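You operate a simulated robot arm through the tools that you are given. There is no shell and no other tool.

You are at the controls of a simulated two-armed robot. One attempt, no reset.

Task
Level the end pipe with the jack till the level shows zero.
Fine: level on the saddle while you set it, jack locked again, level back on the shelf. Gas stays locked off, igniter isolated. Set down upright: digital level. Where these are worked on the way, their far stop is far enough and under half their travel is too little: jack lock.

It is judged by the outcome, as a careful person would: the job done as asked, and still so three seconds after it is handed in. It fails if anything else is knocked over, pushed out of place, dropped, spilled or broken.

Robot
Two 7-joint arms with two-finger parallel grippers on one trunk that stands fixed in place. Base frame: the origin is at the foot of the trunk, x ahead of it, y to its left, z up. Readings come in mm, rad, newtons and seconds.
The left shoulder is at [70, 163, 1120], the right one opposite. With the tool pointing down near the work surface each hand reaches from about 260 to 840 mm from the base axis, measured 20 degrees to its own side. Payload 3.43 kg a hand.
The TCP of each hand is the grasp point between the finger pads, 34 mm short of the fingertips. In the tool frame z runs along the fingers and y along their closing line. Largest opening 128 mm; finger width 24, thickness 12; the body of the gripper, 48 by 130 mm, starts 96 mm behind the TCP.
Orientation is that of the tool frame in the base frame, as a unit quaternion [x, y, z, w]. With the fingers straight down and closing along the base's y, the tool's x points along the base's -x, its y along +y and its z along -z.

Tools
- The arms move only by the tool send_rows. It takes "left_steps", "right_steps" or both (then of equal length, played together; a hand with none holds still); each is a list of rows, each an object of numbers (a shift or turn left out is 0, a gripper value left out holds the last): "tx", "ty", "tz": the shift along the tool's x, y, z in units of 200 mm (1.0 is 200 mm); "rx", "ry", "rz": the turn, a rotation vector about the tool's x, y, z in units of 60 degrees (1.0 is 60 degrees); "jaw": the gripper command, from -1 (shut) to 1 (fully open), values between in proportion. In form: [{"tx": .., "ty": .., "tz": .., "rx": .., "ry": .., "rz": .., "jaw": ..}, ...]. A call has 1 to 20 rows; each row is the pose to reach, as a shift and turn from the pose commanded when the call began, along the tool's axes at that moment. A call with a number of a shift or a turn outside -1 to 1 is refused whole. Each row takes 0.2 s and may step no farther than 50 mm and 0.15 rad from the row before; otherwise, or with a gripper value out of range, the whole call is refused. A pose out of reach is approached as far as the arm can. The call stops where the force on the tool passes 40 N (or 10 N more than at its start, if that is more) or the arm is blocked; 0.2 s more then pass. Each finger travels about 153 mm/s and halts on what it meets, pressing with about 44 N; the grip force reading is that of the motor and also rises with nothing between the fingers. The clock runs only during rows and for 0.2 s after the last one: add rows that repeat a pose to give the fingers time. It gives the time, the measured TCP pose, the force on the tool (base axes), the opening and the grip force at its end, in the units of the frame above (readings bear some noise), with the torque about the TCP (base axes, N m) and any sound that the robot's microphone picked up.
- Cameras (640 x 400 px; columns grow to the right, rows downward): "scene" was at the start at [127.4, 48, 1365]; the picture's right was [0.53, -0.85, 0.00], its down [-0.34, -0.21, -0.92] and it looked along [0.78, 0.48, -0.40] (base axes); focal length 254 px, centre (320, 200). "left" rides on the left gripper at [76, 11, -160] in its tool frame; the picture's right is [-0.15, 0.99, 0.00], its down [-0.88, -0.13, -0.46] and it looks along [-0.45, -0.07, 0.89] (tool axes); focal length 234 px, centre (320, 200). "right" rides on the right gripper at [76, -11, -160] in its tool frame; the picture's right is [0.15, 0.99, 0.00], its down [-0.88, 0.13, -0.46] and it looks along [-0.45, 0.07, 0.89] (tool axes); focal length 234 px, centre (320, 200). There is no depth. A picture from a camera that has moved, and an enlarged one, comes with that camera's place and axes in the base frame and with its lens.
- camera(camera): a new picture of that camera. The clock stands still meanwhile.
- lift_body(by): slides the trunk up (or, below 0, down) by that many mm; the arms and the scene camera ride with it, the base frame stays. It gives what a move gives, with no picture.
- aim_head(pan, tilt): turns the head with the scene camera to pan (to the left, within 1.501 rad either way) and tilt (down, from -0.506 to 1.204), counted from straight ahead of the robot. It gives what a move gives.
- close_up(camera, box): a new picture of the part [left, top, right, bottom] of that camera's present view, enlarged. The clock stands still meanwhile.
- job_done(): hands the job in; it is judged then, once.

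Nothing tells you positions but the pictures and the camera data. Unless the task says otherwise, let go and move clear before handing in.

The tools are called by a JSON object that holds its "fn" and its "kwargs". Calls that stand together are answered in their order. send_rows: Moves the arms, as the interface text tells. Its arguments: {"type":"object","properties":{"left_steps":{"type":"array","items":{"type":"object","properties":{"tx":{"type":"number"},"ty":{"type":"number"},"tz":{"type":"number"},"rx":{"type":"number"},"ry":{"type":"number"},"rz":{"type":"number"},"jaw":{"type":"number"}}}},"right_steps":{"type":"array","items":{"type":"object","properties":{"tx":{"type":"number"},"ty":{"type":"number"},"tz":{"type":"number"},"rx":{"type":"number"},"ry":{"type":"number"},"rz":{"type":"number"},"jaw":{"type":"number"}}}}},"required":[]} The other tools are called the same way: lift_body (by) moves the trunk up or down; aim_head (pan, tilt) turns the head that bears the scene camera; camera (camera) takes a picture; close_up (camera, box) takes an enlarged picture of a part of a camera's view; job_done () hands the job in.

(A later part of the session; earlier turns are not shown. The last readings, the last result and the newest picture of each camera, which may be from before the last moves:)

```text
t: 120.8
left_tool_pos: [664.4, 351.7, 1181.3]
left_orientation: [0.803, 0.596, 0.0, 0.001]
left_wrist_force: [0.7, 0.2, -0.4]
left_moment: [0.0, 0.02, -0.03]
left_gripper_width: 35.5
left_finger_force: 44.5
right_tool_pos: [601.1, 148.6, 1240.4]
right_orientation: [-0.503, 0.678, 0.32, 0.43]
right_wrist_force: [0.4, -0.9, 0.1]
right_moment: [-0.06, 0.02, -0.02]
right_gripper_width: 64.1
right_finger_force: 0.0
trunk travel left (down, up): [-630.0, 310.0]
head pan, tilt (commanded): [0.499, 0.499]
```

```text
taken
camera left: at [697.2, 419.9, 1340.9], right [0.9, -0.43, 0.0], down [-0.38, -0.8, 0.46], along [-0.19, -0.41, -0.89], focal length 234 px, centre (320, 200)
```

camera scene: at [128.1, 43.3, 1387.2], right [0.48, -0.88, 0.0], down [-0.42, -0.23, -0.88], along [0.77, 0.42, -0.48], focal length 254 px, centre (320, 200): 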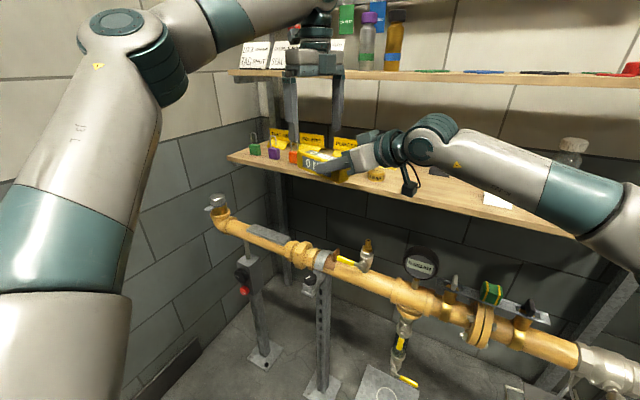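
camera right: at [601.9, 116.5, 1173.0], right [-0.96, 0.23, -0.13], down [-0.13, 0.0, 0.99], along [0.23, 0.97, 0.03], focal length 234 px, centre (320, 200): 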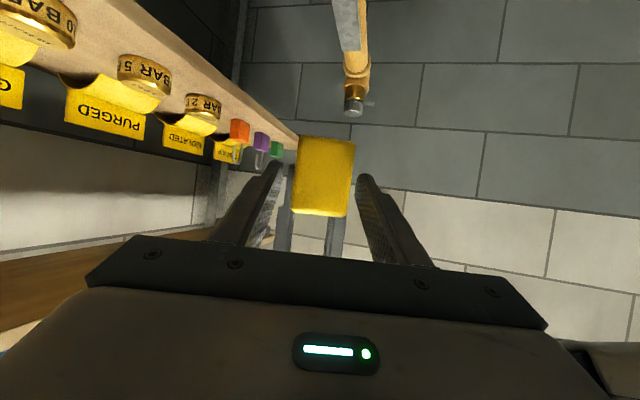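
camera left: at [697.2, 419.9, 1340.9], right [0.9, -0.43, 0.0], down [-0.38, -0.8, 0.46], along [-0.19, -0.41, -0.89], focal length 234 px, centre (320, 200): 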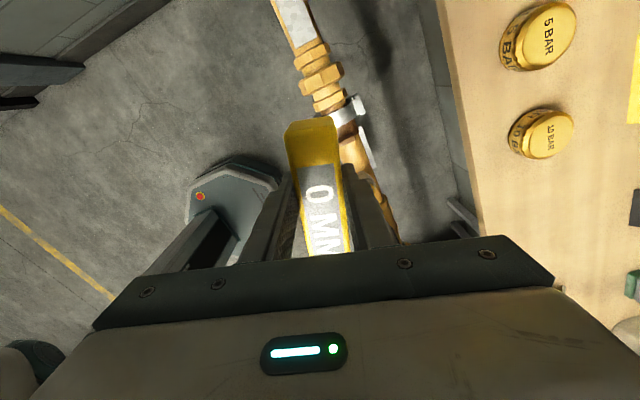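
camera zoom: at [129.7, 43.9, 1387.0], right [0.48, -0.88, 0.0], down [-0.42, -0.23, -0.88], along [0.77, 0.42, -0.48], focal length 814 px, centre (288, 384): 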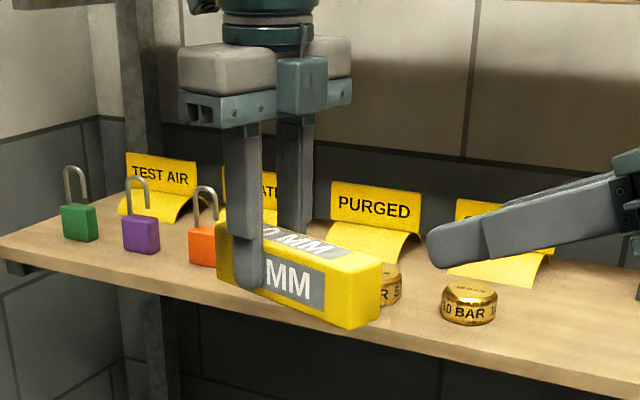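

The left hand now carries the level (0 MM). I'll swing it left clear of the fittings, and back the right hand off and unwind it.

{"fn": "send_rows", "kwargs": {"left_steps": [{"tx": 0.155, "ty": -0.072}, {"tx": 0.31, "ty": -0.144}, {"tx": 0.465, "ty": -0.216}, {"tx": 0.62, "ty": -0.288}, {"tx": 0.774, "ty": -0.36}, {"tx": 0.774, "ty": -0.36}], "right_steps": [{"tx": 0.055, "ty": -0.018, "tz": -0.118}, {"tx": 0.11, "ty": -0.037, "tz": -0.236}, {"tx": 0.165, "ty": -0.055, "tz": -0.354}, {"tx": 0.22, "ty": -0.074, "tz": -0.472}, {"tx": 0.275, "ty": -0.092, "tz": -0.59}, {"tx": 0.275, "ty": -0.092, "tz": -0.59}]}}

{"fn": "send_rows", "kwargs": {"left_steps": [{"rz": -0.06}, {"rz": -0.12}, {"rz": -0.18}, {"rz": -0.24}, {"rz": -0.28}, {"rz": -0.28}], "right_steps": [{"rx": 0.11, "rz": 0.052}, {"rx": 0.22, "rz": 0.103}, {"rx": 0.33, "rz": 0.155}, {"rx": 0.44, "rz": 0.206}, {"rx": 0.553, "rz": 0.258}, {"rx": 0.553, "rz": 0.258}]}}

{"fn": "send_rows", "kwargs": {"right_steps": [{"rx": 0.11, "rz": 0.052}, {"rx": 0.22, "rz": 0.103}, {"rx": 0.33, "rz": 0.155}, {"rx": 0.44, "rz": 0.206}, {"rx": 0.553, "rz": 0.258}, {"rx": 0.553, "rz": 0.258}]}}

{"fn": "camera", "kwargs": {"camera": "scene"}}

```text
t: 122.2
left_tool_pos: [641.2, 518.9, 1181.8]
left_orientation: [0.803, 0.596, -0.001, 0.0]
left_wrist_force: [-0.2, 0.0, -0.7]
left_moment: [0.06, 0.01, 0.01]
left_gripper_width: 35.4
left_finger_force: 43.7
right_tool_pos: [581.6, 16.9, 1242.2]
right_orientation: [-0.502, 0.678, 0.321, 0.43]
right_wrist_force: [-0.8, 0.3, 0.3]
right_moment: [0.01, 0.02, -0.02]
right_gripper_width: 63.8
right_finger_force: 0.1
trunk travel left (down, up): [-630.0, 310.0]
head pan, tilt (commanded): [0.499, 0.499]
```

```text
t: 123.6
left_tool_pos: [640.4, 518.2, 1180.5]
left_orientation: [0.707, 0.707, 0.0, 0.0]
left_wrist_force: [0.1, -0.3, -0.4]
left_moment: [0.06, -0.01, -0.01]
left_gripper_width: 35.1
left_finger_force: 44.3
right_tool_pos: [580.7, 16.2, 1243.5]
right_orientation: [-0.263, 0.802, 0.169, 0.509]
right_wrist_force: [-0.2, 0.5, 0.0]
right_moment: [0.02, -0.04, -0.01]
right_gripper_width: 63.9
right_finger_force: 0.1
trunk travel left (down, up): [-630.0, 310.0]
head pan, tilt (commanded): [0.499, 0.499]
```

```text
t: 125.0
left_tool_pos: [641.1, 518.4, 1181.2]
left_orientation: [0.707, 0.707, 0.0, 0.001]
left_wrist_force: [-0.3, -0.3, 0.1]
left_moment: [0.05, 0.01, -0.02]
left_gripper_width: 35.4
left_finger_force: 44.1
right_tool_pos: [581.9, 17.5, 1241.6]
right_orientation: [0.002, 0.844, 0.0, 0.536]
right_wrist_force: [-0.3, 0.4, 0.2]
right_moment: [-0.01, 0.01, 0.03]
right_gripper_width: 64.1
right_finger_force: 0.1
trunk travel left (down, up): [-630.0, 310.0]
head pan, tilt (commanded): [0.499, 0.499]
```

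```text
taken
camera scene: at [129.4, 42.0, 1387.1], right [0.48, -0.88, 0.0], down [-0.42, -0.23, -0.88], along [0.77, 0.42, -0.48], focal length 254 px, centre (320, 200)
```

scene: 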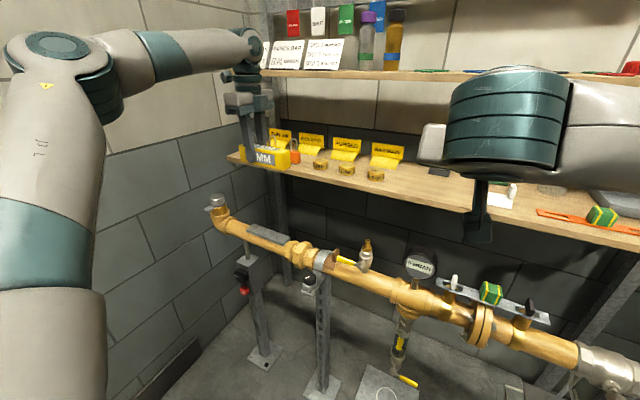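

Level is aligned along y in the left hand. Now straightening the right hand and parking it back near the robot.

{"fn": "send_rows", "kwargs": {"right_steps": [{"ry": 0.13, "tx": 0.03, "tz": -0.07, "ty": -0.1}, {"ry": 0.26, "tx": 0.06, "tz": -0.14, "ty": -0.2}, {"ry": 0.39, "tx": 0.09, "tz": -0.21, "ty": -0.3}, {"ry": 0.52, "tx": 0.12, "tz": -0.27, "ty": -0.4}, {"ry": 0.65, "tx": 0.12, "tz": -0.27, "ty": -0.5}, {"ry": 0.78, "tx": 0.12, "tz": -0.27, "ty": -0.6}, {"ry": 0.91, "tx": 0.12, "tz": -0.27, "ty": -0.7}, {"ry": 1.0, "tx": 0.12, "tz": -0.27, "ty": -0.7}, {"ry": 1.0, "tx": 0.12, "tz": -0.27, "ty": -0.7}]}}

{"fn": "send_rows", "kwargs": {"right_steps": [{"ry": 0.081, "jaw": 0.0}, {"ry": 0.081}]}}

{"fn": "send_rows", "kwargs": {"right_steps": [{"tx": 0.2, "ty": -0.05}, {"tx": 0.4, "ty": -0.1}, {"tx": 0.6, "ty": -0.15}, {"tx": 0.8, "ty": -0.2}, {"tx": 0.8, "ty": -0.2}]}}

```text
t: 127.0
left_tool_pos: [639.5, 518.8, 1181.1]
left_orientation: [0.707, 0.708, 0.001, 0.0]
left_wrist_force: [-0.6, -0.2, -0.2]
left_moment: [0.07, 0.02, 0.0]
left_gripper_width: 35.0
left_finger_force: 43.6
right_tool_pos: [521.5, -122.3, 1243.2]
right_orientation: [0.001, 0.999, 0.0, 0.042]
right_wrist_force: [0.1, 0.3, -0.8]
right_moment: [0.0, 0.01, 0.03]
right_gripper_width: 63.9
right_finger_force: 0.1
trunk travel left (down, up): [-630.0, 310.0]
head pan, tilt (commanded): [0.499, 0.499]
```

```text
t: 127.6
left_tool_pos: [641.1, 518.1, 1180.9]
left_orientation: [0.707, 0.707, 0.001, 0.0]
left_wrist_force: [0.2, 0.5, -0.2]
left_moment: [0.05, 0.0, 0.0]
left_gripper_width: 35.3
left_finger_force: 44.3
right_tool_pos: [522.4, -122.5, 1243.3]
right_orientation: [0.001, 1.0, 0.0, 0.0]
right_wrist_force: [-0.4, 0.4, 0.1]
right_moment: [0.01, -0.03, -0.01]
right_gripper_width: 64.0
right_finger_force: 0.0
trunk travel left (down, up): [-630.0, 310.0]
head pan, tilt (commanded): [0.499, 0.499]
```

```text
t: 128.8
left_tool_pos: [641.1, 518.9, 1179.2]
left_orientation: [0.707, 0.707, 0.0, 0.001]
left_wrist_force: [0.1, 0.4, 0.5]
left_moment: [0.01, -0.01, 0.0]
left_gripper_width: 35.2
left_finger_force: 43.9
right_tool_pos: [364.5, -161.8, 1244.2]
right_orientation: [0.001, 1.0, 0.0, 0.0]
right_wrist_force: [0.4, 0.0, -0.5]
right_moment: [-0.02, 0.02, 0.0]
right_gripper_width: 64.3
right_finger_force: 0.1
trunk travel left (down, up): [-630.0, 310.0]
head pan, tilt (commanded): [0.499, 0.499]
```

Right arm parked. Lowering the trunk 190 mm so the left arm can reach down to the saddle.

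{"fn": "lift_body", "kwargs": {"by": -190}}

{"fn": "camera", "kwargs": {"camera": "scene"}}

{"fn": "camera", "kwargs": {"camera": "left"}}

```text
t: 130.9
left_tool_pos: [640.6, 518.5, 991.1]
left_orientation: [0.707, 0.707, 0.0, 0.002]
left_wrist_force: [0.2, 1.3, -0.5]
left_moment: [0.05, -0.01, 0.03]
left_gripper_width: 35.1
left_finger_force: 43.8
right_tool_pos: [362.0, -162.3, 1054.1]
right_orientation: [0.0, 1.0, 0.0, 0.0]
right_wrist_force: [0.0, 0.4, 0.1]
right_moment: [0.0, -0.01, -0.01]
right_gripper_width: 64.0
right_finger_force: 0.1
trunk travel left (down, up): [-440.0, 500.0]
head pan, tilt (commanded): [0.499, 0.499]
```

```text
taken
camera scene: at [128.9, 42.7, 1197.2], right [0.48, -0.88, 0.0], down [-0.42, -0.23, -0.88], along [0.77, 0.42, -0.48], focal length 254 px, centre (320, 200)
```

scene: 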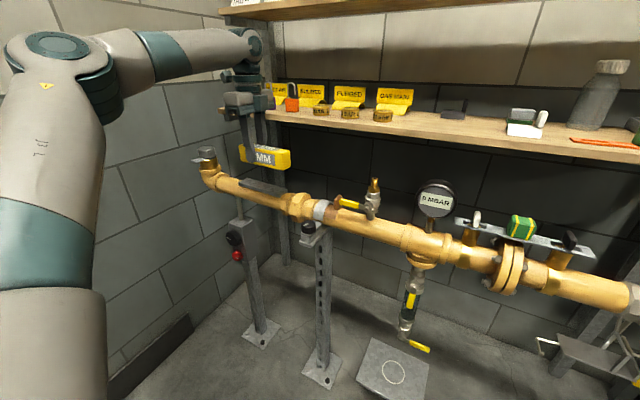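

```text
taken
camera left: at [652.1, 594.4, 1150.9], right [0.99, -0.15, 0.0], down [-0.13, -0.88, 0.46], along [-0.07, -0.45, -0.89], focal length 234 px, centre (320, 200)
```

left: 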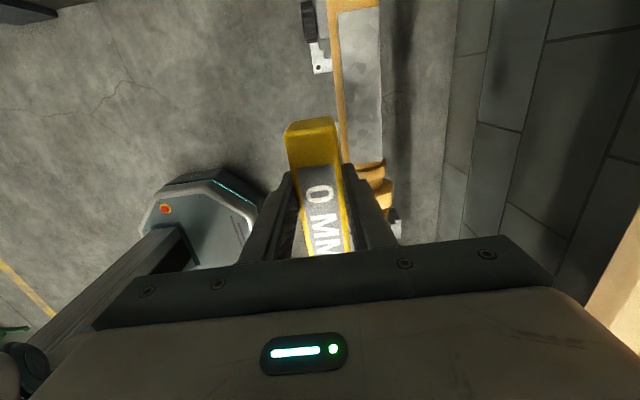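

{"fn": "send_rows", "kwargs": {"left_steps": [{"tx": 0.08, "ty": 0.077, "tz": 0.03}, {"tx": 0.16, "ty": 0.154, "tz": 0.07}, {"tx": 0.24, "ty": 0.231, "tz": 0.11}, {"tx": 0.32, "ty": 0.307, "tz": 0.155}, {"tx": 0.32, "ty": 0.307, "tz": 0.155}, {"tx": 0.32, "ty": 0.307, "tz": 0.155}]}}

{"fn": "camera", "kwargs": {"camera": "left"}}

{"fn": "close_up", "kwargs": {"camera": "scene", "box": [170, 100, 330, 200]}}

```text
t: 132.3
left_tool_pos: [701.4, 580.6, 957.4]
left_orientation: [0.707, 0.707, 0.0, 0.001]
left_wrist_force: [0.3, 0.4, -0.2]
left_moment: [0.08, 0.03, -0.02]
left_gripper_width: 35.2
left_finger_force: 43.7
right_tool_pos: [364.6, -161.0, 1053.8]
right_orientation: [0.001, 1.0, 0.0, 0.0]
right_wrist_force: [0.4, -1.6, -0.1]
right_moment: [0.0, 0.0, -0.01]
right_gripper_width: 63.9
right_finger_force: 0.0
trunk travel left (down, up): [-440.0, 500.0]
head pan, tilt (commanded): [0.499, 0.499]
```

```text
taken
camera left: at [713.8, 656.6, 1118.5], right [0.99, -0.15, 0.0], down [-0.13, -0.88, 0.46], along [-0.07, -0.45, -0.89], focal length 234 px, centre (320, 200)
```

left: 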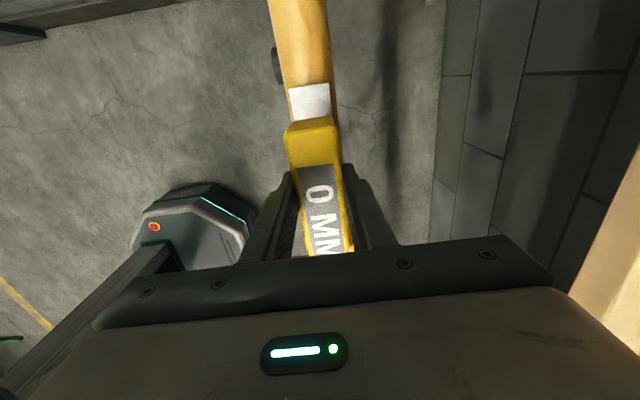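

```text
4.00 times, centred on (250, 150) of scene
camera zoom: at [129.5, 42.8, 1197.0], right [0.48, -0.88, 0.0], down [-0.42, -0.23, -0.88], along [0.77, 0.42, -0.48], focal length 1018 px, centre (600, 400)
```

zoom: 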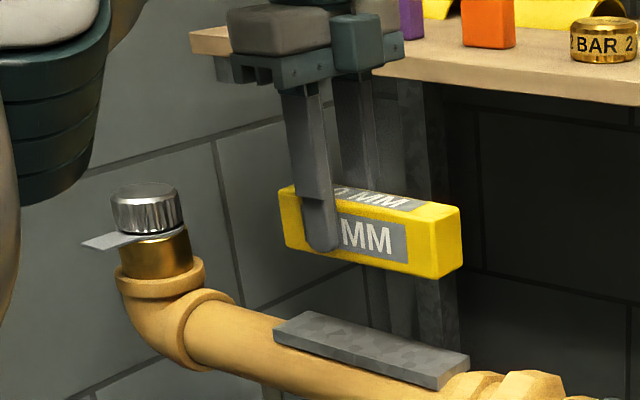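

Alignment looks good. I'll shift slightly (−2 mm x, +5 mm y) and descend to about 10 mm above the saddle.

{"fn": "send_rows", "kwargs": {"left_steps": [{"tx": 0.012, "ty": -0.005, "tz": 0.08}, {"tx": 0.025, "ty": -0.01, "tz": 0.16}, {"tx": 0.025, "ty": -0.01, "tz": 0.24}, {"tx": 0.025, "ty": -0.01, "tz": 0.32}, {"tx": 0.025, "ty": -0.01, "tz": 0.345}, {"tx": 0.025, "ty": -0.01, "tz": 0.345}]}}

{"fn": "close_up", "kwargs": {"camera": "scene", "box": [190, 120, 310, 195]}}

{"fn": "camera", "kwargs": {"camera": "left"}}

```text
t: 133.7
left_tool_pos: [698.7, 588.8, 890.3]
left_orientation: [0.707, 0.707, 0.0, 0.002]
left_wrist_force: [-0.1, 0.4, 0.1]
left_moment: [0.03, 0.03, 0.01]
left_gripper_width: 35.5
left_finger_force: 44.4
right_tool_pos: [362.4, -161.9, 1053.7]
right_orientation: [0.001, 1.0, 0.0, -0.001]
right_wrist_force: [0.9, 0.3, 0.2]
right_moment: [-0.01, 0.01, 0.0]
right_gripper_width: 63.8
right_finger_force: 0.0
trunk travel left (down, up): [-440.0, 500.0]
head pan, tilt (commanded): [0.499, 0.499]
```

```text
5.33 times, centred on (250, 158) of scene
camera zoom: at [129.2, 42.8, 1197.0], right [0.48, -0.88, 0.0], down [-0.42, -0.23, -0.88], along [0.77, 0.42, -0.48], focal length 1357 px, centre (693, 427)
```

zoom: 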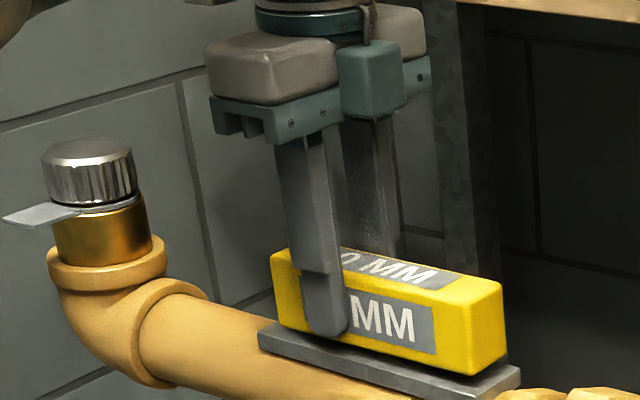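

```text
taken
camera left: at [711.3, 663.7, 1050.9], right [0.99, -0.15, 0.0], down [-0.13, -0.88, 0.46], along [-0.07, -0.45, -0.89], focal length 234 px, centre (320, 200)
```

left: 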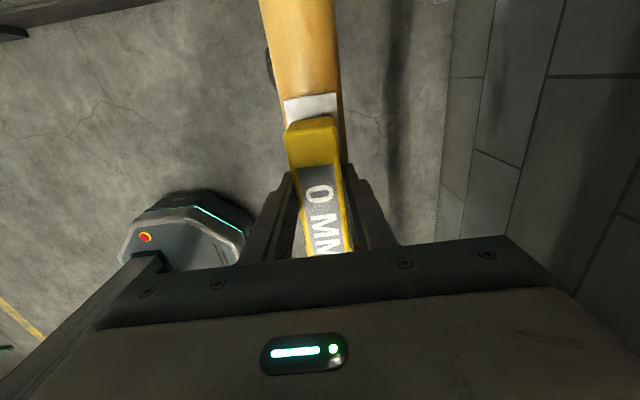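

Hovering about 12 mm above the saddle. Descending gently in small steps.

{"fn": "send_rows", "kwargs": {"left_steps": [{"tz": 0.01}, {"tz": 0.02}, {"tz": 0.03}, {"tz": 0.04}, {"tz": 0.045}, {"tz": 0.045}]}}

{"fn": "close_up", "kwargs": {"camera": "scene", "box": [190, 120, 310, 195]}}

```text
t: 135.1
left_tool_pos: [698.2, 587.2, 884.0]
left_orientation: [0.707, 0.707, 0.002, 0.001]
left_wrist_force: [6.3, 6.5, 21.8]
left_moment: [1.45, 0.14, -0.32]
left_gripper_width: 35.6
left_finger_force: 43.8
right_tool_pos: [361.4, -162.7, 1054.8]
right_orientation: [0.0, 1.0, 0.0, 0.002]
right_wrist_force: [-0.7, 1.0, -0.4]
right_moment: [0.0, -0.01, 0.0]
right_gripper_width: 63.9
right_finger_force: 0.1
trunk travel left (down, up): [-440.0, 500.0]
head pan, tilt (commanded): [0.499, 0.499]
```

```text
5.33 times, centred on (250, 158) of scene
camera zoom: at [127.3, 41.3, 1197.6], right [0.48, -0.88, 0.0], down [-0.42, -0.23, -0.88], along [0.77, 0.42, -0.48], focal length 1357 px, centre (693, 427)
```

zoom: 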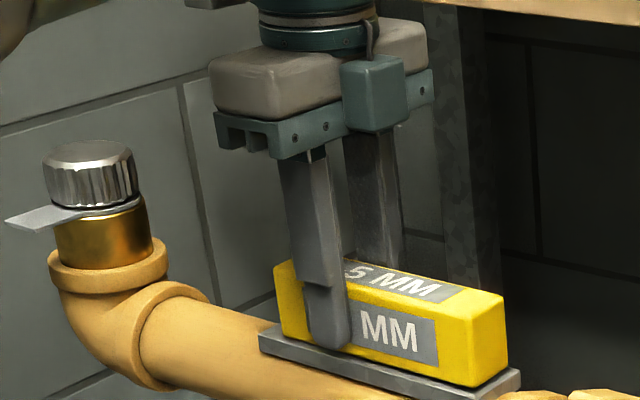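

Contact with the saddle (about 22 N). I'll ease up a couple of mm, then open the fingers gently.

{"fn": "send_rows", "kwargs": {"left_steps": [{"tz": -0.012}, {"tz": -0.012}]}}

{"fn": "close_up", "kwargs": {"camera": "scene", "box": [190, 120, 310, 195]}}

```text
t: 135.7
left_tool_pos: [698.6, 587.3, 885.6]
left_orientation: [0.707, 0.707, 0.0, 0.001]
left_wrist_force: [2.1, 2.6, 12.7]
left_moment: [0.89, -0.05, -0.14]
left_gripper_width: 35.4
left_finger_force: 44.4
right_tool_pos: [361.3, -163.8, 1055.0]
right_orientation: [0.001, 1.0, 0.001, 0.001]
right_wrist_force: [-0.4, -0.2, -0.6]
right_moment: [-0.03, 0.0, -0.01]
right_gripper_width: 63.9
right_finger_force: 0.0
trunk travel left (down, up): [-440.0, 500.0]
head pan, tilt (commanded): [0.499, 0.499]
```

```text
5.33 times, centred on (250, 158) of scene
camera zoom: at [127.8, 41.7, 1197.2], right [0.48, -0.88, 0.0], down [-0.42, -0.23, -0.88], along [0.77, 0.42, -0.48], focal length 1357 px, centre (693, 427)
```

zoom: 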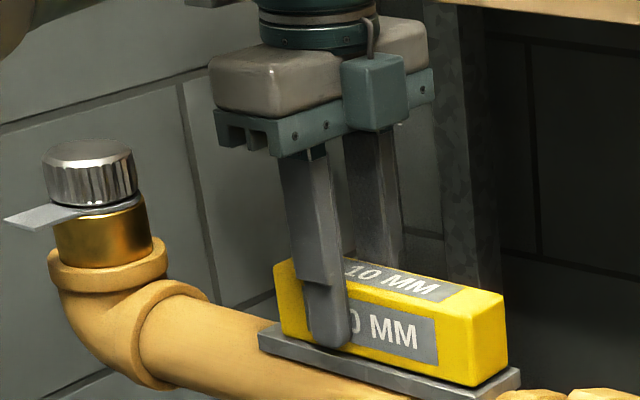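

{"fn": "send_rows", "kwargs": {"left_steps": [{"tz": -0.01}, {"tz": -0.01}]}}

{"fn": "send_rows", "kwargs": {"left_steps": [{"jaw": -0.42}, {"jaw": -0.4}, {"jaw": -0.35}, {"jaw": -0.3}, {"jaw": -0.2}, {"jaw": -0.1}, {"jaw": -0.1}]}}

{"fn": "close_up", "kwargs": {"camera": "scene", "box": [190, 120, 310, 195]}}

{"fn": "camera", "kwargs": {"camera": "left"}}

```text
t: 136.3
left_tool_pos: [699.7, 588.5, 885.3]
left_orientation: [0.707, 0.707, -0.001, 0.0]
left_wrist_force: [0.7, 0.6, 0.5]
left_moment: [0.09, -0.01, 0.02]
left_gripper_width: 35.2
left_finger_force: 43.8
right_tool_pos: [362.4, -162.5, 1053.8]
right_orientation: [0.001, 1.0, 0.0, 0.0]
right_wrist_force: [0.2, 0.8, 0.1]
right_moment: [0.02, 0.0, -0.02]
right_gripper_width: 63.9
right_finger_force: 0.1
trunk travel left (down, up): [-440.0, 500.0]
head pan, tilt (commanded): [0.499, 0.499]
```

```text
t: 137.9
left_tool_pos: [700.4, 587.7, 885.9]
left_orientation: [0.708, 0.707, 0.0, 0.001]
left_wrist_force: [0.0, 0.3, -0.3]
left_moment: [-0.04, -0.02, -0.01]
left_gripper_width: 57.6
left_finger_force: 0.1
right_tool_pos: [362.8, -161.2, 1053.2]
right_orientation: [0.001, 1.0, 0.0, -0.001]
right_wrist_force: [0.3, 0.0, 0.7]
right_moment: [0.01, 0.02, -0.03]
right_gripper_width: 64.2
right_finger_force: 0.1
trunk travel left (down, up): [-440.0, 500.0]
head pan, tilt (commanded): [0.499, 0.499]
```

```text
5.33 times, centred on (250, 158) of scene
camera zoom: at [128.9, 42.6, 1197.1], right [0.48, -0.88, 0.0], down [-0.42, -0.23, -0.88], along [0.77, 0.42, -0.48], focal length 1357 px, centre (693, 427)
```

zoom: 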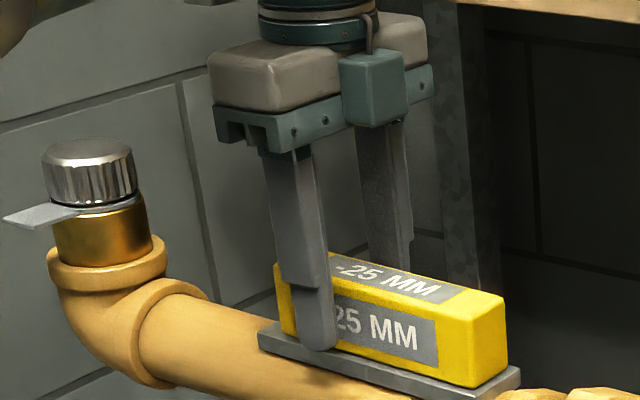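

```text
taken
camera left: at [711.9, 663.2, 1046.4], right [0.99, -0.15, 0.0], down [-0.13, -0.88, 0.46], along [-0.07, -0.45, -0.89], focal length 234 px, centre (320, 200)
```

left: 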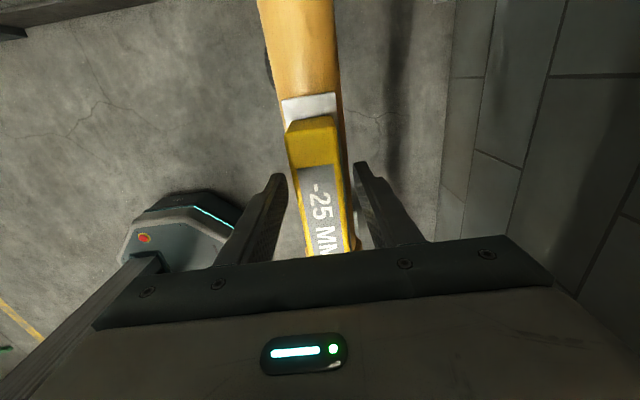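

The level is on the saddle and reads −25 MM. Opening a bit more and lifting the left hand straight up, clear of it.

{"fn": "send_rows", "kwargs": {"left_steps": [{"jaw": 0.2}, {"tz": -0.1, "jaw": 0.2}, {"tz": -0.25, "jaw": 0.2}, {"tz": -0.45, "jaw": 0.2}, {"tz": -0.65, "jaw": 0.2}, {"tz": -0.85, "jaw": 0.2}, {"tz": -0.85, "jaw": 0.2}]}}

{"fn": "close_up", "kwargs": {"camera": "scene", "box": [170, 120, 330, 220]}}

{"fn": "close_up", "kwargs": {"camera": "scene", "box": [200, 210, 320, 285]}}

```text
t: 139.5
left_tool_pos: [681.0, 572.8, 1042.6]
left_orientation: [0.707, 0.707, -0.001, 0.0]
left_wrist_force: [0.1, 0.8, -0.3]
left_moment: [0.0, 0.04, -0.02]
left_gripper_width: 77.1
left_finger_force: 0.0
left hand out of reach, approached as far as the arm can: row 5, 6, 7
right_tool_pos: [364.4, -161.0, 1052.6]
right_orientation: [0.001, 1.0, -0.001, -0.001]
right_wrist_force: [-0.4, -0.3, 0.4]
right_moment: [-0.03, 0.03, 0.0]
right_gripper_width: 63.8
right_finger_force: 0.1
trunk travel left (down, up): [-440.0, 500.0]
head pan, tilt (commanded): [0.499, 0.499]
```

```text
4.00 times, centred on (250, 170) of scene
camera zoom: at [130.4, 42.9, 1196.8], right [0.48, -0.88, 0.0], down [-0.42, -0.23, -0.88], along [0.77, 0.42, -0.48], focal length 1018 px, centre (600, 320)
```

zoom: 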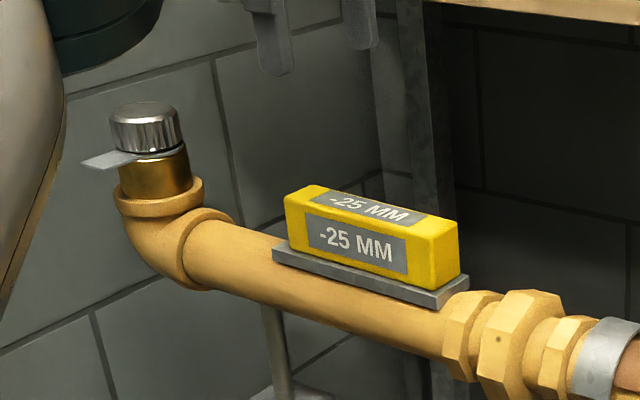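

```text
5.33 times, centred on (260, 248) of scene
camera zoom: at [130.4, 42.9, 1196.8], right [0.48, -0.88, 0.0], down [-0.42, -0.23, -0.88], along [0.77, 0.42, -0.48], focal length 1357 px, centre (640, -53)
```

zoom: 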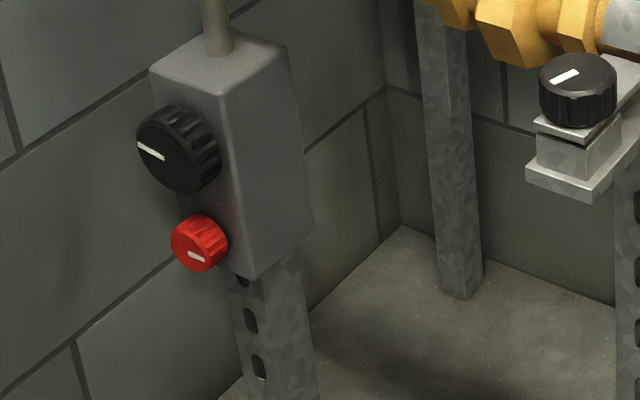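

The level sits stably at −25 MM. Now I'll move the left hand back from the pipe and unwind it to neutral before tackling the jack.

{"fn": "send_rows", "kwargs": {"left_steps": [{"ty": -0.17, "rz": -0.13}, {"ty": -0.34, "rz": -0.26}, {"ty": -0.51, "rz": -0.39}, {"ty": -0.68, "rz": -0.52}, {"ty": -0.85, "rz": -0.65}, {"ty": -0.95, "rz": -0.78}, {"ty": -0.95, "rz": -0.91}, {"ty": -0.95, "rz": -1.0}, {"ty": -0.95, "rz": -1.0}]}}

{"fn": "send_rows", "kwargs": {"left_steps": [{"rz": -0.13}, {"rz": -0.26}, {"rz": -0.39}, {"rz": -0.5}, {"rz": -0.5}]}}

```text
t: 141.5
left_tool_pos: [489.0, 569.8, 1043.0]
left_orientation: [0.258, 0.966, 0.0, 0.002]
left_wrist_force: [-0.2, 0.7, -0.2]
left_moment: [-0.01, 0.03, 0.01]
left_gripper_width: 77.1
left_finger_force: 0.0
right_tool_pos: [363.0, -161.9, 1054.8]
right_orientation: [0.0, 1.0, 0.0, -0.001]
right_wrist_force: [0.8, -0.1, -0.2]
right_moment: [-0.01, 0.03, -0.01]
right_gripper_width: 64.3
right_finger_force: 0.0
trunk travel left (down, up): [-440.0, 500.0]
head pan, tilt (commanded): [0.499, 0.499]
```

```text
t: 142.7
left_tool_pos: [489.3, 570.0, 1042.5]
left_orientation: [0.0, 1.0, 0.0, 0.0]
left_wrist_force: [0.4, -0.5, -0.2]
left_moment: [-0.02, 0.01, -0.01]
left_gripper_width: 76.6
left_finger_force: 0.0
right_tool_pos: [362.8, -162.0, 1053.7]
right_orientation: [0.001, 1.0, 0.0, 0.0]
right_wrist_force: [0.1, 0.1, -0.2]
right_moment: [-0.02, -0.01, 0.0]
right_gripper_width: 63.8
right_finger_force: 0.1
trunk travel left (down, up): [-440.0, 500.0]
head pan, tilt (commanded): [0.499, 0.499]
```

{"fn": "send_rows", "kwargs": {"left_steps": [{"ry": -0.13, "tx": -0.05, "ty": 0.06}, {"ry": -0.26, "tx": -0.1, "ty": 0.12}, {"ry": -0.39, "tx": -0.15, "ty": 0.18}, {"ry": -0.52, "tx": -0.2, "ty": 0.24}, {"ry": -0.65, "tx": -0.25, "ty": 0.3}, {"ry": -0.78, "tx": -0.3, "ty": 0.36}, {"ry": -0.91, "tx": -0.35, "ty": 0.4}, {"ry": -1.0, "tx": -0.35, "ty": 0.4}, {"ry": -1.0, "tx": -0.35, "ty": 0.4}]}}

{"fn": "send_rows", "kwargs": {"left_steps": [{"ry": -0.13}, {"ry": -0.26}, {"ry": -0.39}, {"ry": -0.5}, {"ry": -0.5}]}}

{"fn": "camera", "kwargs": {"camera": "scene"}}

{"fn": "camera", "kwargs": {"camera": "left"}}

```text
t: 144.7
left_tool_pos: [559.6, 649.0, 1043.7]
left_orientation: [0.0, 0.865, 0.0, 0.502]
left_wrist_force: [-0.3, -1.0, 0.1]
left_moment: [0.0, 0.0, -0.01]
left_gripper_width: 76.7
left_finger_force: 0.0
right_tool_pos: [363.2, -162.3, 1053.8]
right_orientation: [0.0, 1.0, 0.0, 0.001]
right_wrist_force: [0.2, 0.2, -0.1]
right_moment: [0.0, 0.0, -0.03]
right_gripper_width: 64.2
right_finger_force: 0.0
trunk travel left (down, up): [-440.0, 500.0]
head pan, tilt (commanded): [0.499, 0.499]
```

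```text
t: 145.9
left_tool_pos: [558.9, 650.2, 1043.7]
left_orientation: [0.0, 0.706, -0.001, 0.708]
left_wrist_force: [-0.5, 0.1, -0.9]
left_moment: [0.0, 0.0, -0.02]
left_gripper_width: 77.0
left_finger_force: 0.1
right_tool_pos: [363.0, -161.9, 1054.3]
right_orientation: [0.001, 1.0, 0.001, 0.0]
right_wrist_force: [0.2, -0.5, -0.1]
right_moment: [-0.01, 0.02, -0.03]
right_gripper_width: 63.9
right_finger_force: 0.0
trunk travel left (down, up): [-440.0, 500.0]
head pan, tilt (commanded): [0.499, 0.499]
```

```text
taken
camera scene: at [128.7, 42.5, 1197.1], right [0.48, -0.88, 0.0], down [-0.42, -0.23, -0.88], along [0.77, 0.42, -0.48], focal length 254 px, centre (320, 200)
```

scene: 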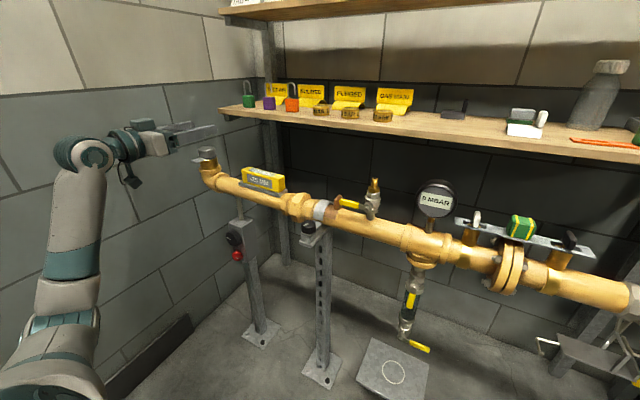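

```text
taken
camera left: at [400.1, 660.7, 967.1], right [0.0, 0.99, 0.15], down [-0.46, -0.13, 0.88], along [0.89, -0.07, 0.45], focal length 234 px, centre (320, 200)
```

left: 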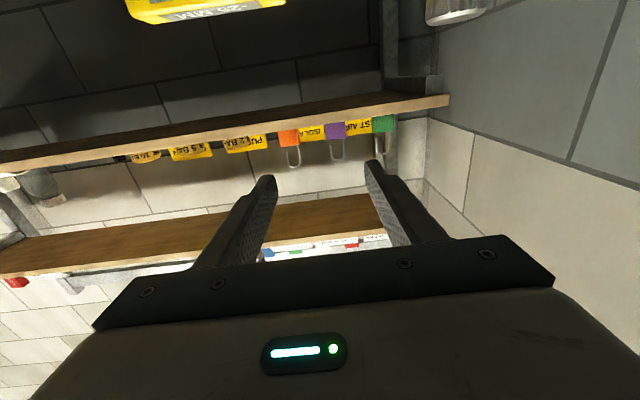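

The tool now points forward (+x). I'll back it off 40 mm and lower the trunk 400 mm to bring the hand to knob height.

{"fn": "send_rows", "kwargs": {"left_steps": [{"tz": -0.1}, {"tz": -0.2}, {"tz": -0.2}]}}

{"fn": "lift_body", "kwargs": {"by": -400}}

{"fn": "aim_head", "kwargs": {"pan": 0.8, "tilt": 0.15}}

{"fn": "camera", "kwargs": {"camera": "scene"}}

{"fn": "camera", "kwargs": {"camera": "left"}}

```text
t: 146.7
left_tool_pos: [517.4, 650.7, 1043.3]
left_orientation: [-0.001, 0.706, 0.0, 0.708]
left_wrist_force: [0.3, -0.5, 0.2]
left_moment: [-0.01, 0.01, -0.02]
left_gripper_width: 76.7
left_finger_force: 0.0
right_tool_pos: [362.9, -161.6, 1054.5]
right_orientation: [0.002, 1.0, 0.001, 0.0]
right_wrist_force: [-0.8, -0.3, -0.2]
right_moment: [0.01, 0.0, -0.02]
right_gripper_width: 64.0
right_finger_force: 0.1
trunk travel left (down, up): [-440.0, 500.0]
head pan, tilt (commanded): [0.499, 0.499]
```

```text
t: 150.5
left_tool_pos: [518.3, 651.1, 643.5]
left_orientation: [-0.001, 0.707, 0.0, 0.707]
left_wrist_force: [0.8, 0.0, -0.1]
left_moment: [0.02, 0.02, -0.02]
left_gripper_width: 77.1
left_finger_force: 0.0
right_tool_pos: [362.1, -161.1, 652.7]
right_orientation: [0.001, 1.0, 0.0, 0.0]
right_wrist_force: [1.3, 0.0, -0.1]
right_moment: [0.0, 0.0, 0.02]
right_gripper_width: 64.2
right_finger_force: 0.0
trunk travel left (down, up): [-40.0, 900.0]
head pan, tilt (commanded): [0.499, 0.499]
```

```text
t: 151.3
left_tool_pos: [518.4, 650.7, 644.1]
left_orientation: [-0.001, 0.706, 0.0, 0.708]
left_wrist_force: [0.0, -0.5, 0.5]
left_moment: [-0.01, 0.02, 0.02]
left_gripper_width: 76.7
left_finger_force: 0.0
right_tool_pos: [362.3, -161.6, 654.3]
right_orientation: [0.001, 1.0, 0.0, 0.001]
right_wrist_force: [0.1, 0.0, -0.6]
right_moment: [-0.02, 0.0, -0.02]
right_gripper_width: 63.9
right_finger_force: 0.2
trunk travel left (down, up): [-40.0, 900.0]
head pan, tilt (commanded): [0.799, 0.15]
```

```text
taken
camera scene: at [113.6, 65.5, 829.4], right [0.72, -0.7, 0.0], down [-0.11, -0.11, -0.99], along [0.69, 0.71, -0.15], focal length 254 px, centre (320, 200)
```

scene: 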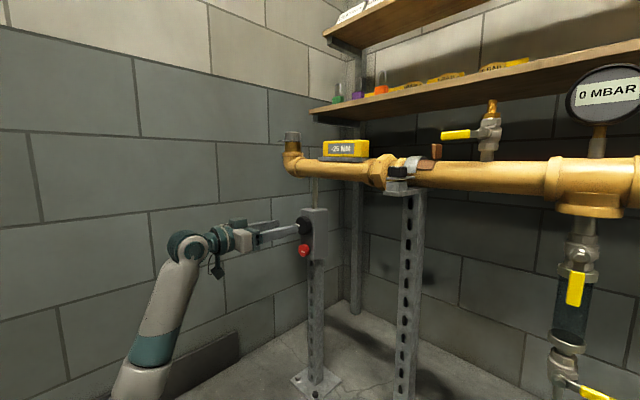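

```text
taken
camera left: at [359.7, 661.4, 568.3], right [0.0, 0.99, 0.15], down [-0.46, -0.13, 0.88], along [0.89, -0.07, 0.45], focal length 234 px, centre (320, 200)
```

left: 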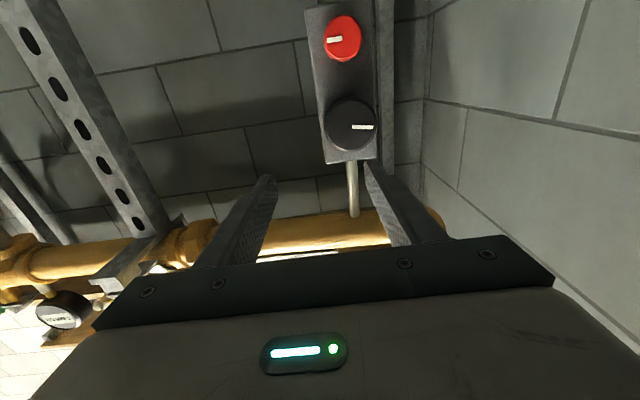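

Excellent view of both knobs. I'll zoom in from the scene and wrist cameras to fix the knob geometry and marks.

{"fn": "close_up", "kwargs": {"camera": "scene", "box": [270, 190, 350, 240]}}

{"fn": "close_up", "kwargs": {"camera": "scene", "box": [280, 210, 340, 270]}}

{"fn": "close_up", "kwargs": {"camera": "left", "box": [270, 0, 430, 100]}}

{"fn": "close_up", "kwargs": {"camera": "left", "box": [270, 80, 430, 180]}}

```text
8.00 times, centred on (310, 215) of scene
camera zoom: at [113.6, 65.5, 829.4], right [0.72, -0.7, 0.0], down [-0.11, -0.11, -0.99], along [0.69, 0.71, -0.15], focal length 2035 px, centre (400, 80)
```

zoom: 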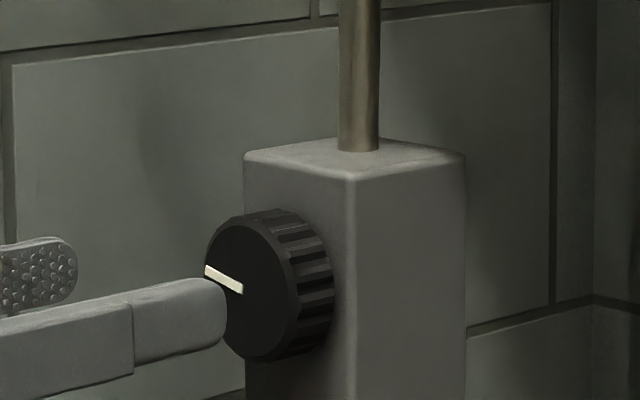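

```text
6.67 times, centred on (310, 240) of scene
camera zoom: at [113.6, 65.5, 829.4], right [0.72, -0.7, 0.0], down [-0.11, -0.11, -0.99], along [0.69, 0.71, -0.15], focal length 1696 px, centre (387, -67)
```

zoom: 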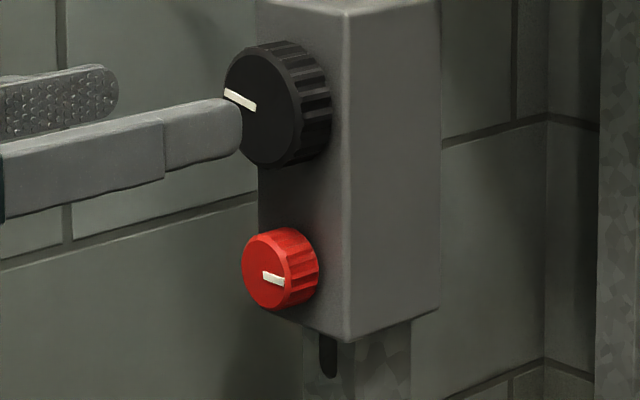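

```text
4.00 times, centred on (350, 50) of left
camera zoom: at [359.7, 661.4, 568.3], right [0.0, 0.99, 0.15], down [-0.46, -0.13, 0.88], along [0.89, -0.07, 0.45], focal length 937 px, centre (200, 800)
```

zoom: 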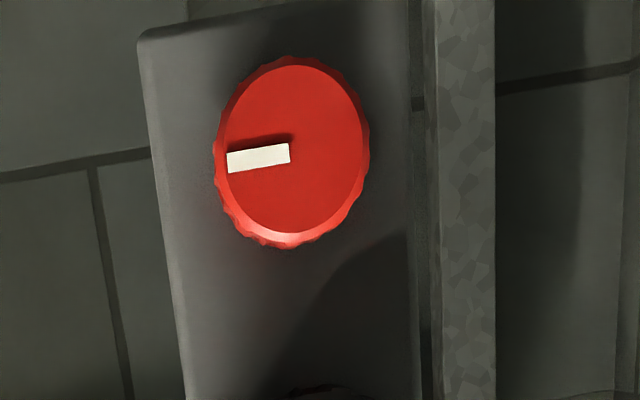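

```text
4.00 times, centred on (350, 130) of left
camera zoom: at [359.7, 661.4, 568.3], right [0.0, 0.99, 0.15], down [-0.46, -0.13, 0.88], along [0.89, -0.07, 0.45], focal length 937 px, centre (200, 480)
```

zoom: 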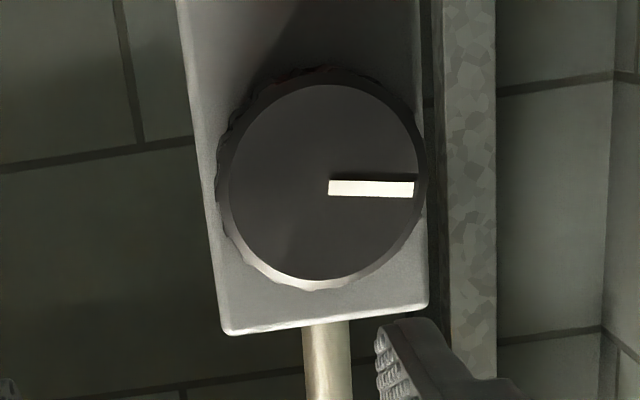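

Knob geometry, measured from the two views:
- **Black jack knob:** face at (634.5, 688.5, 620), about 57 mm across.
- **Red lock:** face at (636, 688.6, 535), about 38 mm across.
- **Box face:** near x 657.

I'll move in front of the red lock first.

{"fn": "send_rows", "kwargs": {"left_steps": [{"tx": 0.14, "ty": 0.05}, {"tx": 0.28, "ty": 0.1}, {"tx": 0.42, "ty": 0.15}, {"tx": 0.545, "ty": 0.19}, {"tx": 0.545, "ty": 0.19}, {"tx": 0.545, "ty": 0.19}]}}

{"fn": "camera", "kwargs": {"camera": "left"}}

```text
t: 152.8
left_tool_pos: [519.2, 688.6, 534.0]
left_orientation: [-0.001, 0.707, 0.0, 0.708]
left_wrist_force: [0.1, 0.6, -0.3]
left_moment: [0.02, -0.02, -0.02]
left_gripper_width: 76.8
left_finger_force: 0.1
right_tool_pos: [361.2, -162.5, 653.8]
right_orientation: [0.001, 1.0, 0.001, 0.0]
right_wrist_force: [0.6, -0.9, -0.1]
right_moment: [0.01, 0.01, -0.01]
right_gripper_width: 64.0
right_finger_force: 0.1
trunk travel left (down, up): [-40.0, 900.0]
head pan, tilt (commanded): [0.799, 0.15]
```

```text
taken
camera left: at [360.4, 698.8, 458.9], right [0.0, 0.99, 0.15], down [-0.46, -0.13, 0.88], along [0.89, -0.07, 0.45], focal length 234 px, centre (320, 200)
```

left: 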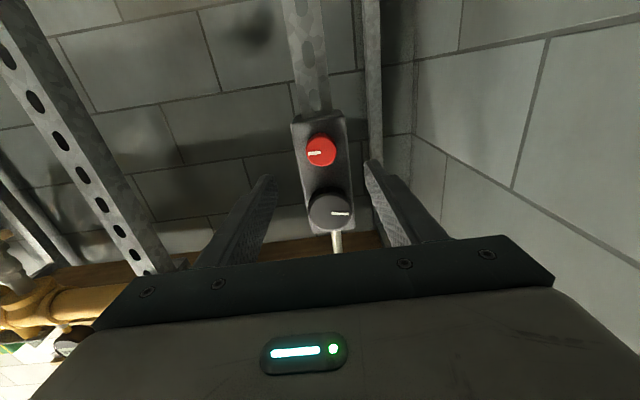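

The tool axis lines up exactly with the red knob. Advancing so the fingertips straddle it.

{"fn": "send_rows", "kwargs": {"left_steps": [{"tz": 0.12}, {"tz": 0.24}, {"tz": 0.36}, {"tz": 0.42}, {"tz": 0.42}]}}

{"fn": "camera", "kwargs": {"camera": "left"}}

{"fn": "close_up", "kwargs": {"camera": "scene", "box": [260, 200, 360, 280]}}

```text
t: 153.9
left_tool_pos: [603.9, 690.2, 535.7]
left_orientation: [-0.001, 0.706, -0.001, 0.708]
left_wrist_force: [0.1, -1.1, 0.6]
left_moment: [0.03, -0.01, -0.03]
left_gripper_width: 76.8
left_finger_force: 0.0
right_tool_pos: [363.3, -161.8, 654.1]
right_orientation: [0.002, 1.0, 0.001, 0.0]
right_wrist_force: [1.8, -0.2, -0.6]
right_moment: [0.02, 0.0, -0.02]
right_gripper_width: 64.2
right_finger_force: 0.1
trunk travel left (down, up): [-40.0, 900.0]
head pan, tilt (commanded): [0.799, 0.15]
```

```text
taken
camera left: at [444.3, 700.9, 460.0], right [0.0, 0.99, 0.15], down [-0.46, -0.13, 0.88], along [0.89, -0.07, 0.45], focal length 234 px, centre (320, 200)
```

left: 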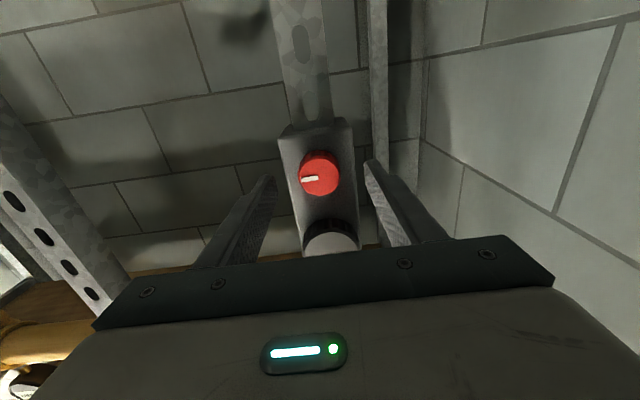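

```text
5.00 times, centred on (310, 240) of scene
camera zoom: at [113.5, 65.5, 829.5], right [0.72, -0.7, 0.0], down [-0.1, -0.11, -0.99], along [0.69, 0.71, -0.15], focal length 1272 px, centre (370, 0)
```

zoom: 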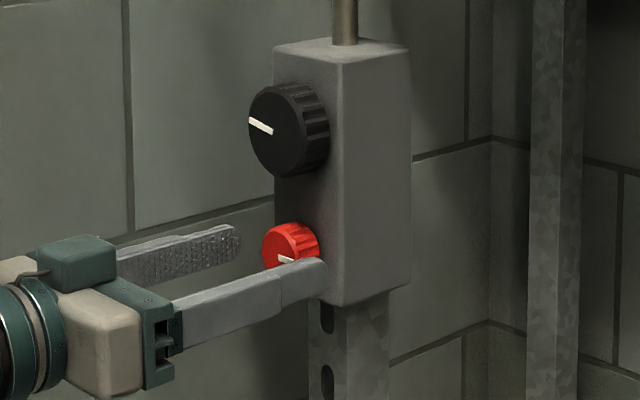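

{"fn": "send_rows", "kwargs": {"left_steps": [{"tz": 0.03, "tx": 0.01, "ty": -0.005}, {"tz": 0.065, "tx": 0.01, "ty": -0.005}, {"tz": 0.065, "tx": 0.01, "ty": -0.005}]}}

{"fn": "send_rows", "kwargs": {"left_steps": [{"jaw": 0.0}, {"jaw": -0.2}, {"jaw": -0.35}, {"jaw": -0.5}, {"jaw": -0.8}, {"jaw": -1.0}, {"jaw": -1.0}]}}

{"fn": "camera", "kwargs": {"camera": "left"}}

{"fn": "close_up", "kwargs": {"camera": "scene", "box": [260, 200, 360, 280]}}

```text
t: 154.8
left_tool_pos: [616.0, 687.2, 533.7]
left_orientation: [0.0, 0.707, 0.0, 0.707]
left_wrist_force: [-0.1, -0.2, -0.2]
left_moment: [0.01, 0.0, 0.01]
left_gripper_width: 76.7
left_finger_force: 0.1
right_tool_pos: [362.3, -162.1, 652.9]
right_orientation: [0.0, 1.0, 0.001, 0.001]
right_wrist_force: [0.5, -0.4, 0.9]
right_moment: [0.02, -0.01, 0.0]
right_gripper_width: 64.3
right_finger_force: 0.0
trunk travel left (down, up): [-40.0, 900.0]
head pan, tilt (commanded): [0.799, 0.15]
```

```text
t: 156.3
left_tool_pos: [616.3, 688.9, 532.0]
left_orientation: [-0.002, 0.707, 0.001, 0.708]
left_wrist_force: [10.0, 18.6, 4.0]
left_moment: [-0.04, 0.12, 0.15]
left_gripper_width: 37.8
left_finger_force: 45.2
right_tool_pos: [362.8, -160.4, 654.8]
right_orientation: [0.0, 1.0, 0.0, 0.0]
right_wrist_force: [-0.1, -0.3, -0.3]
right_moment: [0.02, 0.0, -0.04]
right_gripper_width: 64.0
right_finger_force: 0.1
trunk travel left (down, up): [-40.0, 900.0]
head pan, tilt (commanded): [0.799, 0.15]
```

```text
taken
camera left: at [457.3, 700.0, 457.4], right [0.0, 0.99, 0.15], down [-0.46, -0.13, 0.88], along [0.89, -0.06, 0.45], focal length 234 px, centre (320, 200)
```

left: 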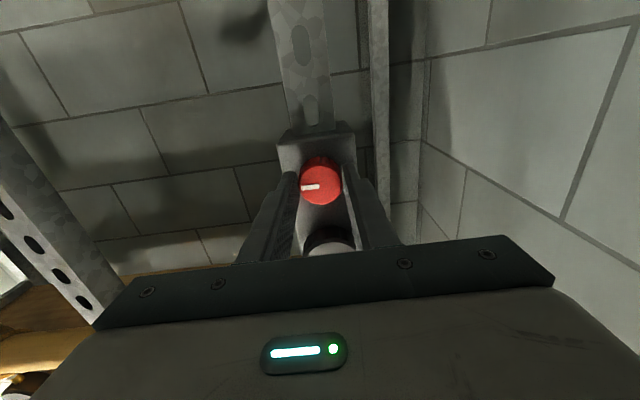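

```text
5.00 times, centred on (310, 240) of scene
camera zoom: at [113.7, 66.2, 829.5], right [0.72, -0.7, 0.0], down [-0.1, -0.11, -0.99], along [0.69, 0.71, -0.15], focal length 1272 px, centre (370, 0)
```

zoom: 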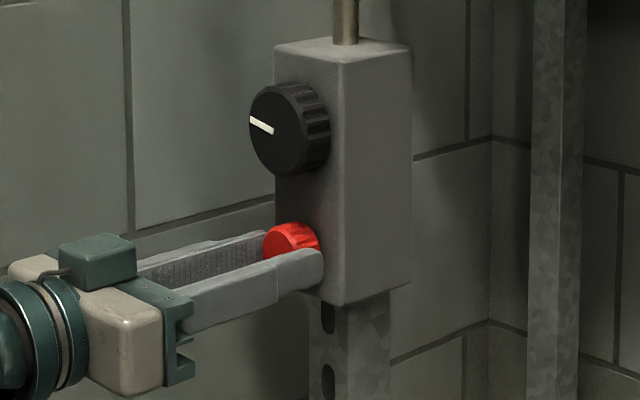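

Gripped the lock knob (37.8 mm). Easing off the small side loads, then I'll try turning it a little counter-clockwise.

{"fn": "send_rows", "kwargs": {"left_steps": [{"ty": 0.01, "tx": -0.004}, {"ty": 0.015, "tx": -0.007}, {"ty": 0.015, "tx": -0.007}]}}

```text
t: 157.2
left_tool_pos: [617.2, 690.1, 533.1]
left_orientation: [0.002, 0.707, -0.002, 0.707]
left_wrist_force: [-10.8, -1.3, -5.1]
left_moment: [0.03, -0.78, 0.32]
left_gripper_width: 37.6
left_finger_force: 45.2
right_tool_pos: [362.0, -161.8, 653.8]
right_orientation: [0.001, 1.0, 0.0, 0.0]
right_wrist_force: [0.1, 0.3, 0.7]
right_moment: [0.03, -0.02, -0.03]
right_gripper_width: 63.9
right_finger_force: 0.1
trunk travel left (down, up): [-40.0, 900.0]
head pan, tilt (commanded): [0.799, 0.15]
```

{"fn": "send_rows", "kwargs": {"left_steps": [{"rz": -0.08}, {"rz": -0.16}, {"rz": -0.25}, {"rz": -0.25}]}}

{"fn": "close_up", "kwargs": {"camera": "left", "box": [260, 130, 380, 220]}}

```text
t: 158.2
left_tool_pos: [615.2, 690.6, 533.0]
left_orientation: [-0.092, 0.702, -0.094, 0.7]
left_wrist_force: [-26.7, -17.6, -12.4]
left_moment: [0.04, 1.0, -0.55]
left_gripper_width: 37.5
left_finger_force: 45.0
right_tool_pos: [361.7, -162.1, 654.8]
right_orientation: [0.001, 1.0, 0.0, 0.0]
right_wrist_force: [0.4, 0.1, 0.1]
right_moment: [-0.01, -0.02, 0.01]
right_gripper_width: 64.0
right_finger_force: 0.2
trunk travel left (down, up): [-40.0, 900.0]
head pan, tilt (commanded): [0.799, 0.15]
```

```text
4.44 times, centred on (320, 175) of left
camera zoom: at [457.0, 680.2, 457.9], right [0.0, 0.99, -0.12], down [-0.45, 0.11, 0.88], along [0.89, 0.05, 0.45], focal length 1041 px, centre (320, 311)
```

zoom: 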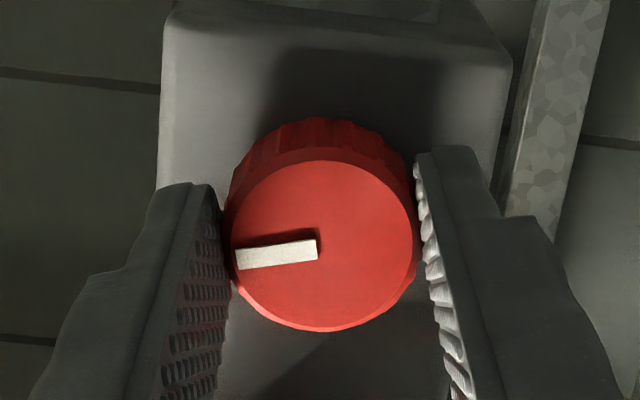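

The knob turns freely with the hand. I'll relieve the built-up side forces slightly and continue counter-clockwise.

{"fn": "send_rows", "kwargs": {"left_steps": [{"tx": 0.01, "ty": -0.01, "tz": -0.01}, {"tx": 0.01, "ty": -0.01, "tz": -0.01}]}}

```text
t: 158.8
left_tool_pos: [615.8, 689.8, 532.1]
left_orientation: [-0.092, 0.7, -0.091, 0.702]
left_wrist_force: [35.7, 9.2, 4.0]
left_moment: [0.01, 0.36, -0.29]
left_gripper_width: 37.5
left_finger_force: 44.9
right_tool_pos: [363.2, -163.0, 654.2]
right_orientation: [0.001, 1.0, 0.0, 0.0]
right_wrist_force: [0.1, -0.2, -0.6]
right_moment: [0.03, 0.01, 0.01]
right_gripper_width: 64.2
right_finger_force: 0.1
trunk travel left (down, up): [-40.0, 900.0]
head pan, tilt (commanded): [0.799, 0.15]
```

{"fn": "send_rows", "kwargs": {"left_steps": [{"tz": 0.006}, {"tz": 0.006}]}}

```text
t: 159.3
left_tool_pos: [614.9, 689.6, 532.5]
left_orientation: [-0.093, 0.7, -0.092, 0.702]
left_wrist_force: [35.2, 9.7, 5.3]
left_moment: [-0.03, -0.54, -0.01]
left_gripper_width: 37.5
left_finger_force: 44.4
right_tool_pos: [363.6, -162.1, 655.3]
right_orientation: [0.0, 1.0, 0.0, 0.0]
right_wrist_force: [-0.1, 0.5, -0.4]
right_moment: [-0.03, 0.01, 0.0]
right_gripper_width: 64.0
right_finger_force: 0.0
trunk travel left (down, up): [-40.0, 900.0]
head pan, tilt (commanded): [0.799, 0.15]
```

{"fn": "send_rows", "kwargs": {"left_steps": [{"tz": 0.008}, {"tz": 0.008}, {"tz": 0.008}]}}

```text
t: 160.2
left_tool_pos: [615.0, 689.6, 533.4]
left_orientation: [-0.092, 0.701, -0.092, 0.702]
left_wrist_force: [14.1, 7.6, 4.0]
left_moment: [0.01, -0.31, -0.04]
left_gripper_width: 37.5
left_finger_force: 44.5
right_tool_pos: [362.7, -161.0, 653.9]
right_orientation: [0.0, 1.0, -0.001, 0.001]
right_wrist_force: [-0.3, 0.0, 0.4]
right_moment: [0.0, 0.01, -0.01]
right_gripper_width: 64.2
right_finger_force: 0.0
trunk travel left (down, up): [-40.0, 900.0]
head pan, tilt (commanded): [0.799, 0.15]
```

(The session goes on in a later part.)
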